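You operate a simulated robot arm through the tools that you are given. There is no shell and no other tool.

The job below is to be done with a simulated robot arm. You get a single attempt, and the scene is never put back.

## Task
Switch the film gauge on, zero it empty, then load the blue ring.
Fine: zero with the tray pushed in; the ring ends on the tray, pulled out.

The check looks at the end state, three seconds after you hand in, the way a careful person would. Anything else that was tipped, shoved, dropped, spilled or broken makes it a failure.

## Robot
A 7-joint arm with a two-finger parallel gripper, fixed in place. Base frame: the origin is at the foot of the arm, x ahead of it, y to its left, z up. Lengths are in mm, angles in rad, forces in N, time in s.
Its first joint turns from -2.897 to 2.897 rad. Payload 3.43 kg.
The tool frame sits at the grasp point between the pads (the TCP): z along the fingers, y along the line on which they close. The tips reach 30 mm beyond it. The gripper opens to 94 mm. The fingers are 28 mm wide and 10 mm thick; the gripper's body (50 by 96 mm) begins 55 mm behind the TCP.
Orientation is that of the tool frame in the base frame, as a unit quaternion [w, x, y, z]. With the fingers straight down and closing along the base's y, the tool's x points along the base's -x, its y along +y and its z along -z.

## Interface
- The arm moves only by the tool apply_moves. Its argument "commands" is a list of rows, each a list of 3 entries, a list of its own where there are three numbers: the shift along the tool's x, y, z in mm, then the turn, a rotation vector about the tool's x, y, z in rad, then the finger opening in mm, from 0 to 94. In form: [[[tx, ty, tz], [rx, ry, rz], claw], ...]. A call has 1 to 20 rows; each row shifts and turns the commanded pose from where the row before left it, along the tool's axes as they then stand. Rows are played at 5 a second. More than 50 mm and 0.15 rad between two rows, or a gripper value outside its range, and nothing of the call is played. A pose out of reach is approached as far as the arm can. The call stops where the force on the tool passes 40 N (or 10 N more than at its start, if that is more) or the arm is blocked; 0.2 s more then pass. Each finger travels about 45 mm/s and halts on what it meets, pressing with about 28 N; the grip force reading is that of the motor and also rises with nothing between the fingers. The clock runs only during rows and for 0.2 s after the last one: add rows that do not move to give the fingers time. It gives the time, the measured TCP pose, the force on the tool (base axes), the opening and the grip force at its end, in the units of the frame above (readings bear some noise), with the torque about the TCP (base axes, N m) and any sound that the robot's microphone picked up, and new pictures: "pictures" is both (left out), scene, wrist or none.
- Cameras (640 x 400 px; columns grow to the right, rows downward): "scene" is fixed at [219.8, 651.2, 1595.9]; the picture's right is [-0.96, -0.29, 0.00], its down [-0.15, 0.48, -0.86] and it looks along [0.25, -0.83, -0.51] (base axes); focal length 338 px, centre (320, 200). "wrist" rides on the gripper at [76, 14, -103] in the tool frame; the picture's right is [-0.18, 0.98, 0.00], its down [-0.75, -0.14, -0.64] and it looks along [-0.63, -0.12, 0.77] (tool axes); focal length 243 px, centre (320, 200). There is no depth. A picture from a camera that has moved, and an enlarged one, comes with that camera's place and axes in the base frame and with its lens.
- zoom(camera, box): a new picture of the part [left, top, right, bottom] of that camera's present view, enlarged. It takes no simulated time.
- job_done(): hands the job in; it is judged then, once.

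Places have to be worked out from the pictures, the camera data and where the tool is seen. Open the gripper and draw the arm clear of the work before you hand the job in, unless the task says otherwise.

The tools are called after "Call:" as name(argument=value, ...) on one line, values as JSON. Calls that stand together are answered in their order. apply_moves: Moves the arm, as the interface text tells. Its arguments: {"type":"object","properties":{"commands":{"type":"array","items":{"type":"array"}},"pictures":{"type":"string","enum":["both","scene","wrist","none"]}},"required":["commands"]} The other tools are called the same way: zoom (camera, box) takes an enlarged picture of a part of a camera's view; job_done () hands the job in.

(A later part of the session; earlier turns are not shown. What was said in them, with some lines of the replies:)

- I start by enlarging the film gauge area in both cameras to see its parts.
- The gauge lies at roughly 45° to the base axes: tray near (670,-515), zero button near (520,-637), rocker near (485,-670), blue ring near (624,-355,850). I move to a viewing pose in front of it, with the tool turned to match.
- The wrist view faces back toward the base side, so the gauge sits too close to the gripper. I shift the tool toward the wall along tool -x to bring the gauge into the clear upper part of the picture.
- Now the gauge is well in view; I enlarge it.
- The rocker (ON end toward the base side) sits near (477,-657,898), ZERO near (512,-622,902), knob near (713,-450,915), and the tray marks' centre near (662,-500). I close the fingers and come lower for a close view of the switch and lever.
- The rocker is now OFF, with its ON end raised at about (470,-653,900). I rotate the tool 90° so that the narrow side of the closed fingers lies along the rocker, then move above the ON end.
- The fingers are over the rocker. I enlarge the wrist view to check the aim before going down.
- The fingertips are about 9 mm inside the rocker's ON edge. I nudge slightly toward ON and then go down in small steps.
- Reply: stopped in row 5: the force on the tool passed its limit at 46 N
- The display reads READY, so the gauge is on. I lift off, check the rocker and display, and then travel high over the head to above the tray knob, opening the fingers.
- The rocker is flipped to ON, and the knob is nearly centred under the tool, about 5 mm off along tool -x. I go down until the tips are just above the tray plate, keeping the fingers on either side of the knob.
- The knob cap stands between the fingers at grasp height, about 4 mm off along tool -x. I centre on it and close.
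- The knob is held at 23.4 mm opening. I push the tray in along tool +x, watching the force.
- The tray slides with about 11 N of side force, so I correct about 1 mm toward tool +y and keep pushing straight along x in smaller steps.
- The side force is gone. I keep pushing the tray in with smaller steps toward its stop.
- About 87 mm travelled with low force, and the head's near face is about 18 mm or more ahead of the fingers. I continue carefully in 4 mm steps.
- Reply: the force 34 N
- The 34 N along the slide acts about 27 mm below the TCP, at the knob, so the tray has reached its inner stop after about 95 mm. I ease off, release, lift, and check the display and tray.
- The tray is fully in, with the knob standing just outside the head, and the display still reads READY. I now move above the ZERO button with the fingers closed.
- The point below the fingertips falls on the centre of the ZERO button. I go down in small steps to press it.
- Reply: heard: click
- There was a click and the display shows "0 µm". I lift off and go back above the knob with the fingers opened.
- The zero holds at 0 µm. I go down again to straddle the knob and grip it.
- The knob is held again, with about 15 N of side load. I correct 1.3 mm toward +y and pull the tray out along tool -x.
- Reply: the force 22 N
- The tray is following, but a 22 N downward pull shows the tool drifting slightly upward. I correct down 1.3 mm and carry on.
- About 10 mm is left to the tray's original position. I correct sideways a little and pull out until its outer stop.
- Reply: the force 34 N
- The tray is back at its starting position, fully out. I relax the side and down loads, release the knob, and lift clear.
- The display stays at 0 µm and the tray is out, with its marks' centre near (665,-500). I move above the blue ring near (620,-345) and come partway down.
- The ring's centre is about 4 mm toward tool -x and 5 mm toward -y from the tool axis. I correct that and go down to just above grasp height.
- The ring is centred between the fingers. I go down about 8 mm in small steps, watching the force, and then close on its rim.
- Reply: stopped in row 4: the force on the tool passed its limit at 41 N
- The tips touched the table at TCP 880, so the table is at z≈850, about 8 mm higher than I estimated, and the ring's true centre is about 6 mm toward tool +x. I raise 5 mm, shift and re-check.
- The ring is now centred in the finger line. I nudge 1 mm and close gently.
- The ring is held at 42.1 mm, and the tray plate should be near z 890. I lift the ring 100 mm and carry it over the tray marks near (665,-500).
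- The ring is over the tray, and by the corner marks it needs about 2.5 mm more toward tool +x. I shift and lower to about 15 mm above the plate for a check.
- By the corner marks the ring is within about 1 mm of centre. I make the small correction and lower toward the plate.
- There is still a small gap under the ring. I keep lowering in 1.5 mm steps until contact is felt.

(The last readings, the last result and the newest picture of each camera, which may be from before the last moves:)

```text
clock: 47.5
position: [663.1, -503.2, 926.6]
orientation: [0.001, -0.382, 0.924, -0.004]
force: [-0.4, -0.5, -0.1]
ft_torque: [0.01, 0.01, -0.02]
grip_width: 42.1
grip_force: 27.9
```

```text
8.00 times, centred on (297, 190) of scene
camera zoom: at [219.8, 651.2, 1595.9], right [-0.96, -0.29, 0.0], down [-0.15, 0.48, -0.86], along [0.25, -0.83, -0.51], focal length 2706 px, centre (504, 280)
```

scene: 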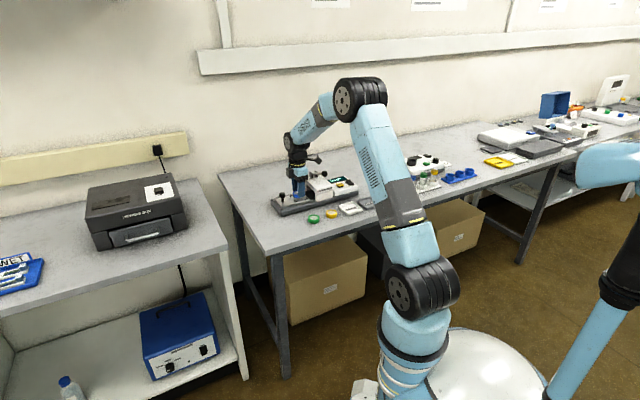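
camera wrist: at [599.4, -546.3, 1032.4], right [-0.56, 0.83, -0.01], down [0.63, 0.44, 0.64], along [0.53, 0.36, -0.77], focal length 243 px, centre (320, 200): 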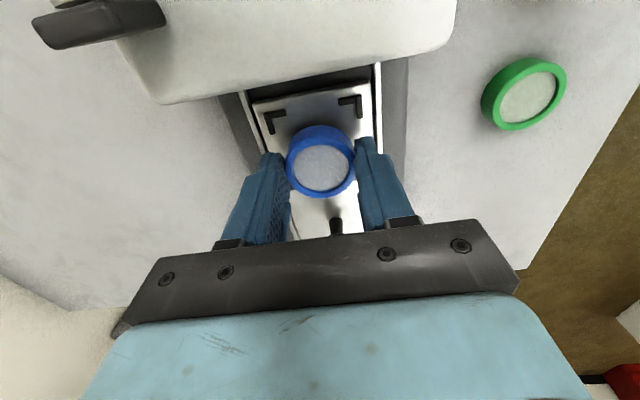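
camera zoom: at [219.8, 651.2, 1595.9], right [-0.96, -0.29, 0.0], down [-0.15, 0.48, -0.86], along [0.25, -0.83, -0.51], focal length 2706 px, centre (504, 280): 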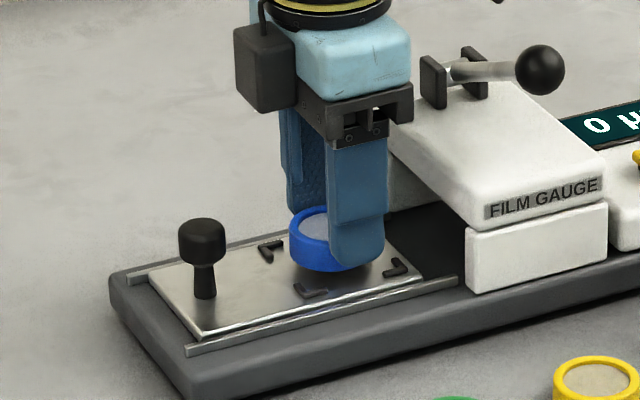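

The ring still floats about 5 mm. I continue lowering.

Call:
apply_moves(commands=[[[0, 0, 1.5], [0, 0, 0], 38], [[0, 0, 1.5], [0, 0, 0], 38], [[0, 0, 0], [0, 0, 0], 38]])

Call:
zoom(camera="scene", box=[265, 165, 329, 215])

Call:
zoom(camera="wrist", box=[220, 60, 420, 210])

```text
clock: 48.3
position: [662.9, -502.7, 924.5]
orientation: [0.001, -0.382, 0.924, -0.004]
force: [-0.3, 0.4, -0.9]
ft_torque: [-0.01, 0.01, -0.01]
grip_width: 42.4
grip_force: 28.5
camera wrist: at [598.2, -546.8, 1026.1], right [-0.56, 0.83, -0.01], down [0.63, 0.44, 0.64], along [0.53, 0.36, -0.77], focal length 243 px, centre (320, 200)
```

scene: 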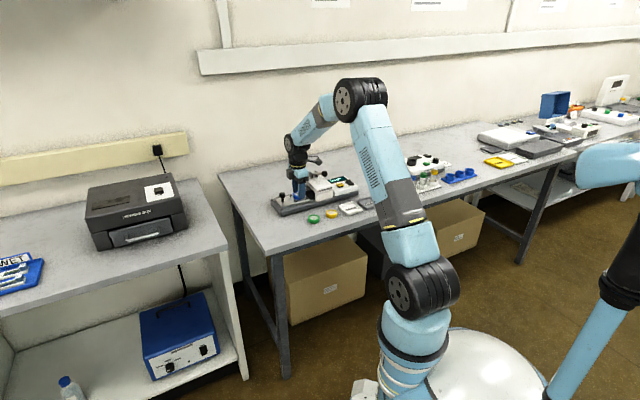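
wrist: 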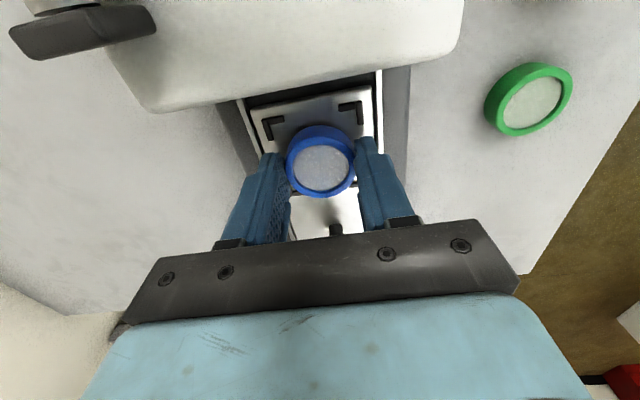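

```text
8.00 times, centred on (297, 190) of scene
camera zoom: at [219.8, 651.2, 1595.9], right [-0.96, -0.29, 0.0], down [-0.15, 0.48, -0.86], along [0.25, -0.83, -0.51], focal length 2706 px, centre (504, 280)
```

zoom: 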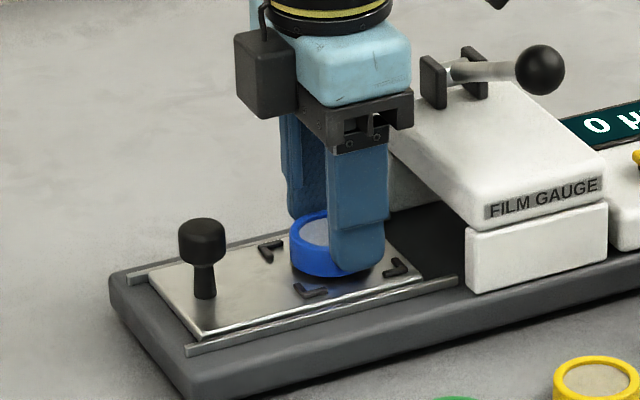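

```text
2.67 times, centred on (320, 135) of wrist
camera zoom: at [598.2, -546.8, 1026.1], right [-0.56, 0.83, -0.01], down [0.63, 0.44, 0.64], along [0.53, 0.36, -0.77], focal length 647 px, centre (320, 373)
```

zoom: 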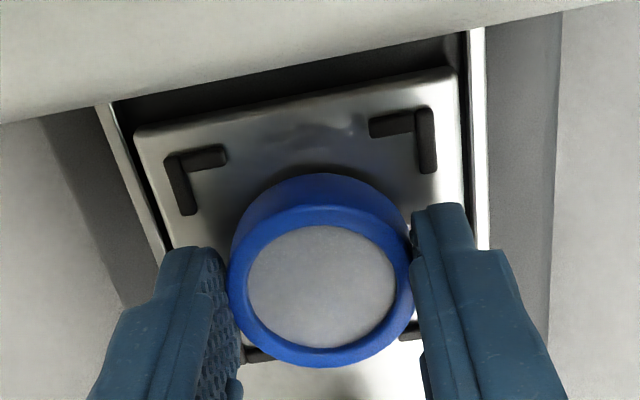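

The ring's reflection is now close beneath it, and the marks show it centred within about 1 mm. I continue in 1 mm steps.

Call:
apply_moves(commands=[[[0.5, 0, 1], [0, 0, 0], 38], [[0, 0, 1], [0, 0, 0], 38], [[0, 0, 1], [0, 0, 0], 38], [[0, 0, 0], [0, 0, 0], 38]], pictures="none")

Call:
zoom(camera="scene", box=[275, 175, 323, 211])

```text
clock: 49.3
position: [662.2, -503.8, 921.7]
orientation: [0.001, -0.382, 0.924, -0.004]
force: [-0.3, -0.3, -1.0]
ft_torque: [0.02, 0.0, -0.03]
grip_width: 41.8
grip_force: 28.7
```

```text
11.11 times, centred on (299, 193) of scene
camera zoom: at [219.8, 651.2, 1595.9], right [-0.96, -0.29, 0.0], down [-0.15, 0.48, -0.86], along [0.25, -0.83, -0.51], focal length 3758 px, centre (553, 278)
```

zoom: 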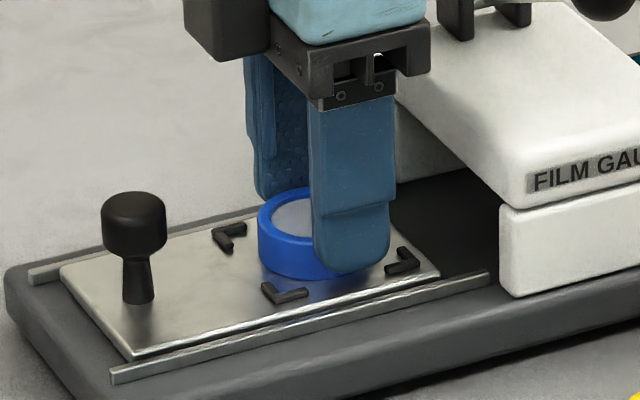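

There is no contact yet, but the gap is only a few mm. I keep stepping down.

Call:
apply_moves(commands=[[[0, 0, 1], [0, 0, 0], 38], [[0, 0, 1], [0, 0, 0], 38], [[0, 0, 0], [0, 0, 0], 38]], pictures="none")

Call:
zoom(camera="scene", box=[275, 175, 323, 211])

Call:
zoom(camera="wrist", box=[220, 60, 420, 210])

```text
clock: 50.1
position: [662.7, -503.5, 919.9]
orientation: [0.001, -0.382, 0.924, -0.005]
force: [0.5, 0.0, 19.4]
ft_torque: [0.22, 0.13, 0.02]
grip_width: 42.2
grip_force: 27.8
```

```text
11.11 times, centred on (299, 193) of scene
camera zoom: at [219.8, 651.2, 1595.9], right [-0.96, -0.29, 0.0], down [-0.15, 0.48, -0.86], along [0.25, -0.83, -0.51], focal length 3758 px, centre (553, 278)
```

zoom: 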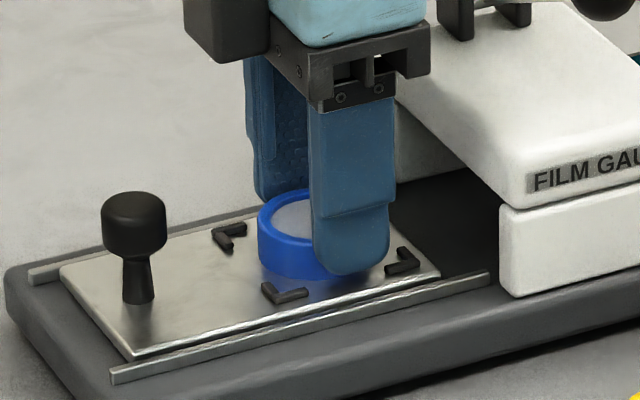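

```text
2.67 times, centred on (320, 135) of wrist
camera zoom: at [597.6, -547.5, 1022.2], right [-0.56, 0.83, -0.01], down [0.63, 0.44, 0.64], along [0.54, 0.35, -0.77], focal length 647 px, centre (320, 373)
```

zoom: 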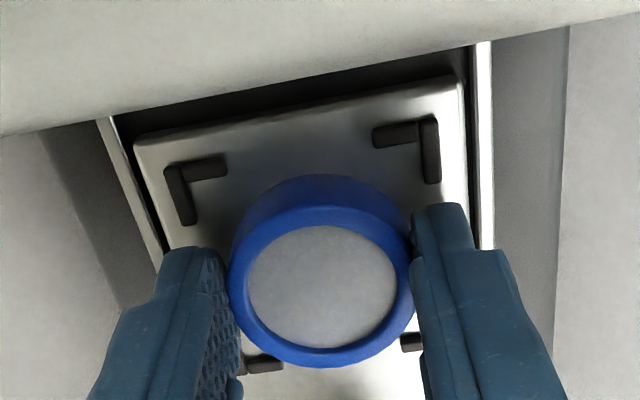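

Contact came at TCP 919.9 with 19 N, so the ring's base is on the plate. The pictures suggest it sits 1–2 mm too far toward the head, so I ease up 1.5 mm, shift back 1.5 mm, and set it down again.

Call:
apply_moves(commands=[[[0, 0, -2], [0, 0, 0], 38], [[-1.5, 0, 0], [0, 0, 0], 38], [[0, 0, 1], [0, 0, 0], 38], [[0, 0, 0.6], [0, 0, 0], 38], [[0, 0, 0], [0, 0, 0], 38]], pictures="none")

Call:
zoom(camera="scene", box=[275, 175, 323, 211])

Call:
zoom(camera="wrist", box=[220, 60, 420, 210])

```text
clock: 51.3
position: [662.6, -501.0, 920.1]
orientation: [0.001, -0.381, 0.924, -0.005]
force: [-0.9, 1.1, 16.8]
ft_torque: [0.15, 0.12, 0.0]
grip_width: 41.9
grip_force: 28.1
```

```text
11.11 times, centred on (299, 193) of scene
camera zoom: at [219.8, 651.2, 1595.9], right [-0.96, -0.29, 0.0], down [-0.15, 0.48, -0.86], along [0.25, -0.83, -0.51], focal length 3758 px, centre (553, 278)
```

zoom: 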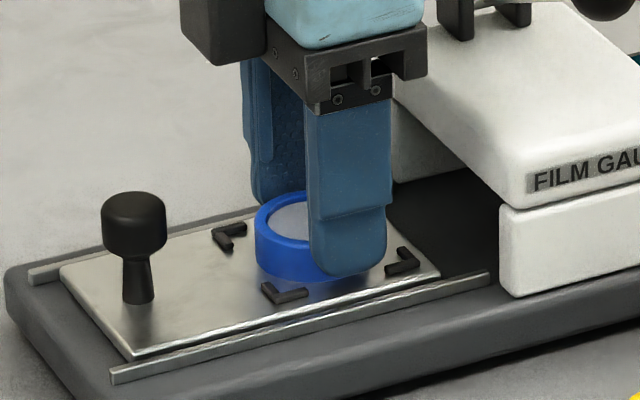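

```text
2.67 times, centred on (320, 135) of wrist
camera zoom: at [598.2, -545.8, 1022.1], right [-0.56, 0.83, -0.01], down [0.63, 0.44, 0.64], along [0.53, 0.36, -0.77], focal length 647 px, centre (320, 373)
```

zoom: 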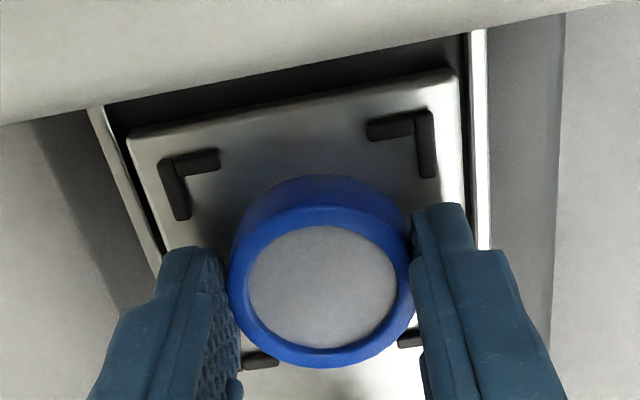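

The contact height is the same, and the ring sits between the marks. I unload slightly, open gently to 54 mm, and check before lifting.

Call:
apply_moves(commands=[[[0, 0, -0.6], [0, 0, 0], 41], [[0, 0, 0], [0, 0, 0], 44], [[0, 0, 0], [0, 0, 0], 48], [[0, 0, 0], [0, 0, 0], 52], [[0, 0, 0], [0, 0, 0], 54], [[0, 0, 0], [0, 0, 0], 54]], pictures="wrist")

Call:
zoom(camera="wrist", box=[220, 60, 420, 210])

Call:
zoom(camera="scene", box=[275, 175, 323, 211])

```text
clock: 52.7
position: [663.4, -501.4, 919.2]
orientation: [0.001, -0.382, 0.924, -0.005]
force: [-0.1, 0.1, -0.8]
ft_torque: [-0.02, 0.0, 0.0]
grip_width: 53.9
grip_force: 0.0
camera wrist: at [598.7, -546.4, 1021.6], right [-0.56, 0.83, -0.01], down [0.63, 0.44, 0.64], along [0.53, 0.36, -0.77], focal length 243 px, centre (320, 200)
```

wrist: 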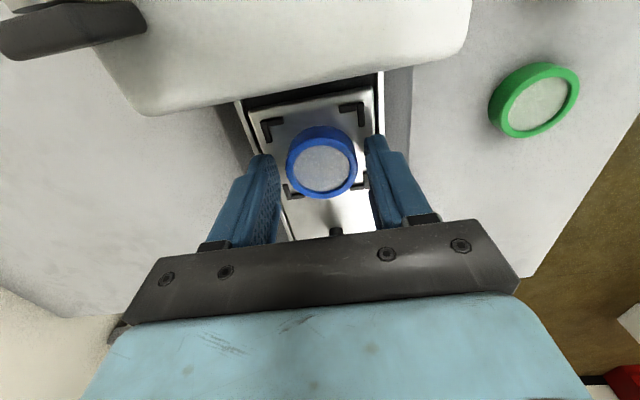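

```text
2.67 times, centred on (320, 135) of wrist
camera zoom: at [598.7, -546.4, 1021.6], right [-0.56, 0.83, -0.01], down [0.63, 0.44, 0.64], along [0.53, 0.36, -0.77], focal length 647 px, centre (320, 373)
```

zoom: 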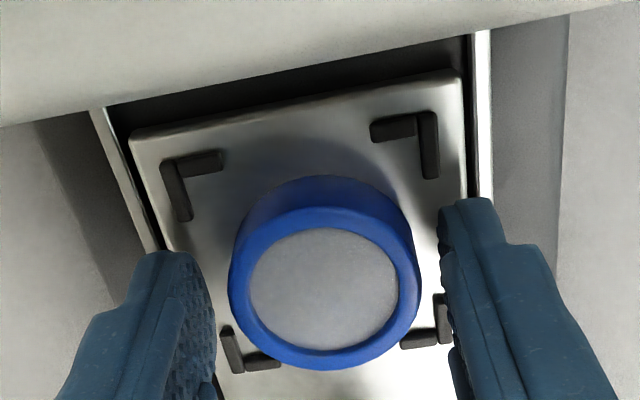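

```text
11.11 times, centred on (299, 193) of scene
camera zoom: at [219.8, 651.2, 1595.9], right [-0.96, -0.29, 0.0], down [-0.15, 0.48, -0.86], along [0.25, -0.83, -0.51], focal length 3758 px, centre (553, 278)
```

zoom: 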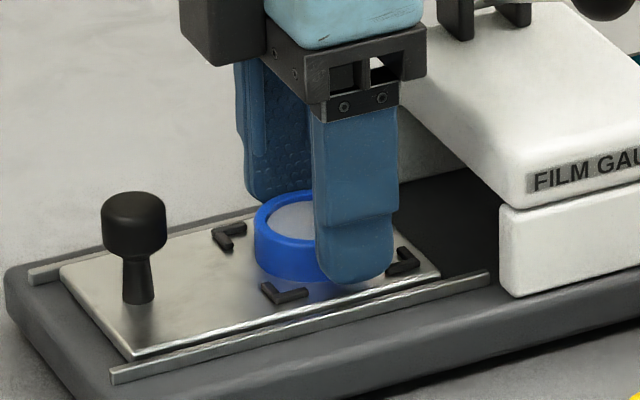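

The ring stands flat within the four marks, with the fingers clear on both sides. I lift straight up.

Call:
apply_moves(commands=[[[0, 0, -10], [0, 0, 0], 54], [[0, 0, -20], [0, 0, 0], 54], [[0, 0, -40], [0, 0, 0], 54], [[0, 0, -45], [0, 0, 0], 54], [[0, 0, -45], [0, 0, 0], 54], [[0, 0, 0], [0, 0, 0], 54]])

Call:
zoom(camera="wrist", box=[200, 0, 440, 180])

Call:
zoom(camera="scene", box=[265, 155, 369, 220])

```text
clock: 54.1
position: [662.4, -502.8, 1080.1]
orientation: [0.001, -0.382, 0.924, -0.005]
force: [-0.6, -0.3, -0.3]
ft_torque: [0.0, 0.02, 0.01]
grip_width: 54.0
grip_force: 0.0
camera wrist: at [597.5, -546.3, 1182.2], right [-0.56, 0.83, -0.01], down [0.63, 0.44, 0.64], along [0.53, 0.36, -0.77], focal length 243 px, centre (320, 200)
```

scene: 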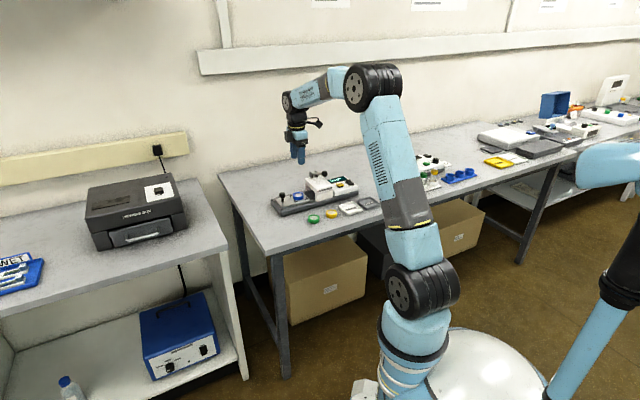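
wrist: 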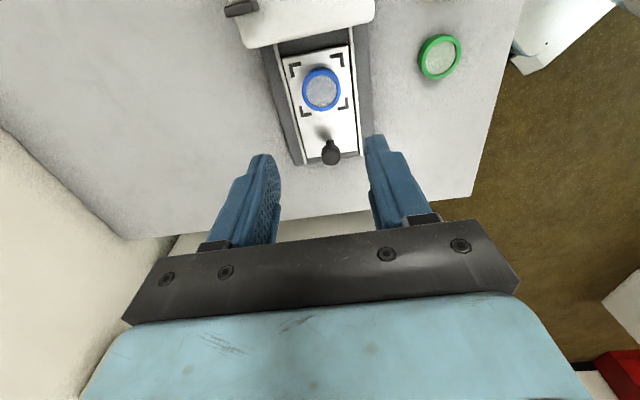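

```text
2.22 times, centred on (320, 90) of wrist
camera zoom: at [597.5, -546.3, 1182.2], right [-0.56, 0.83, -0.01], down [0.63, 0.44, 0.64], along [0.53, 0.36, -0.77], focal length 539 px, centre (320, 444)
```

zoom: 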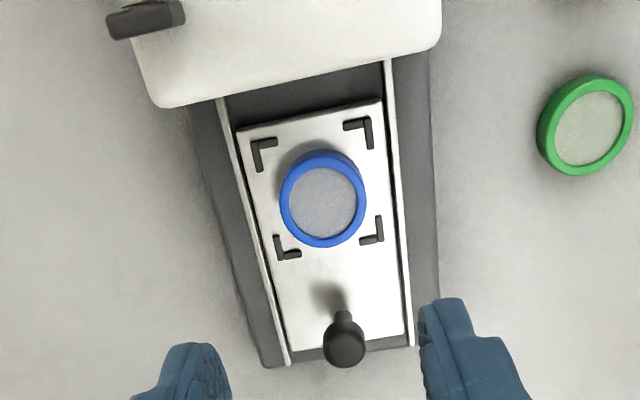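

```text
6.15 times, centred on (317, 188) of scene
camera zoom: at [219.8, 651.2, 1595.9], right [-0.96, -0.29, 0.0], down [-0.15, 0.48, -0.86], along [0.25, -0.83, -0.51], focal length 2082 px, centre (338, 277)
```

zoom: 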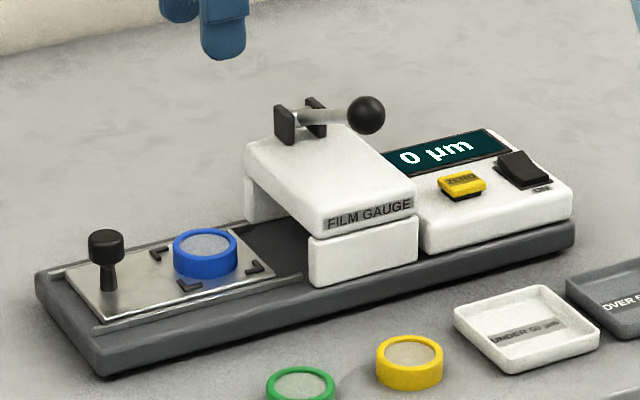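

The blue ring sits squarely in the marks on the pulled-out tray, the display reads 0 µm, and nothing else has moved. I open the gripper and draw the arm higher and back.

Call:
apply_moves(commands=[[[0, 0, -40], [0, 0, 0], 70], [[0, 0, -40], [0, 0, 0], 94], [[0, 40, 0], [0, 0, 0], 94], [[0, 40, 0], [0, 0, 0], 94], [[0, 40, 0], [0, 0, 0], 94], [[0, 0, 0], [0, 0, 0], 94]], pictures="scene")

Call:
zoom(camera="scene", box=[265, 165, 385, 240])

```text
clock: 55.5
position: [577.7, -415.5, 1159.7]
orientation: [0.001, -0.382, 0.924, -0.004]
force: [-0.1, -0.2, 0.5]
ft_torque: [0.01, -0.01, 0.0]
grip_width: 93.8
grip_force: 0.1
```

scene: 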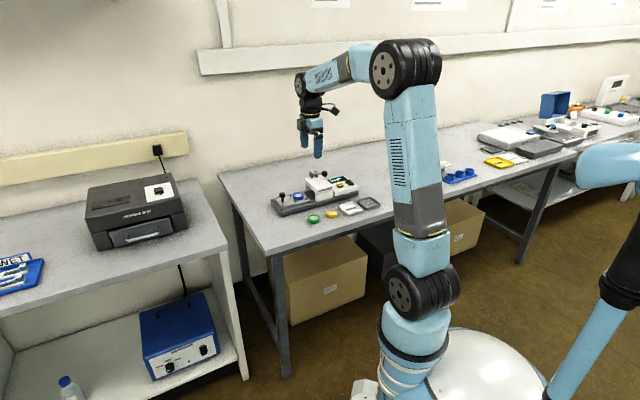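

```text
5.33 times, centred on (325, 202) of scene
camera zoom: at [219.8, 651.2, 1595.9], right [-0.96, -0.29, 0.0], down [-0.15, 0.48, -0.86], along [0.25, -0.83, -0.51], focal length 1804 px, centre (293, 187)
```

zoom: 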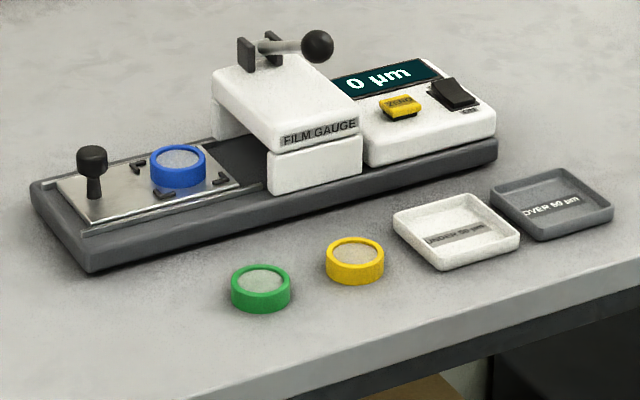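

The gauge is on and reads 0 µm, the tray is out with the blue ring on it, and the arm is clear with the gripper open. I hand in the job.

Call:
job_done()

```text
The job is handed in.
```

The film gauge is on, zeroed empty, and the blue ring is on the tray, which is pulled out. I've handed the job in.

- **Power:** the rocker is at ON, and the display came up as READY.
- **Zero:** I pushed the empty tray in to its stop and pressed ZERO. The gauge clicked and showed 0 µm, and it still did at hand-in.
- **Tray and ring:** I pulled the tray back out to its starting position. The ring stands flat inside the four corner marks.
- **Surroundings:** the last picture showed the other rings and the sorting trays undisturbed. The gripper is open and the arm is clear of the bench.

While I was lowering to pick up the ring, the fingertips touched the bench and the arm stopped at its force limit of about 41 N. I saw no damage, and nothing was moved. I left the lever on top of the gauge alone, because the gauge zeroed without it.
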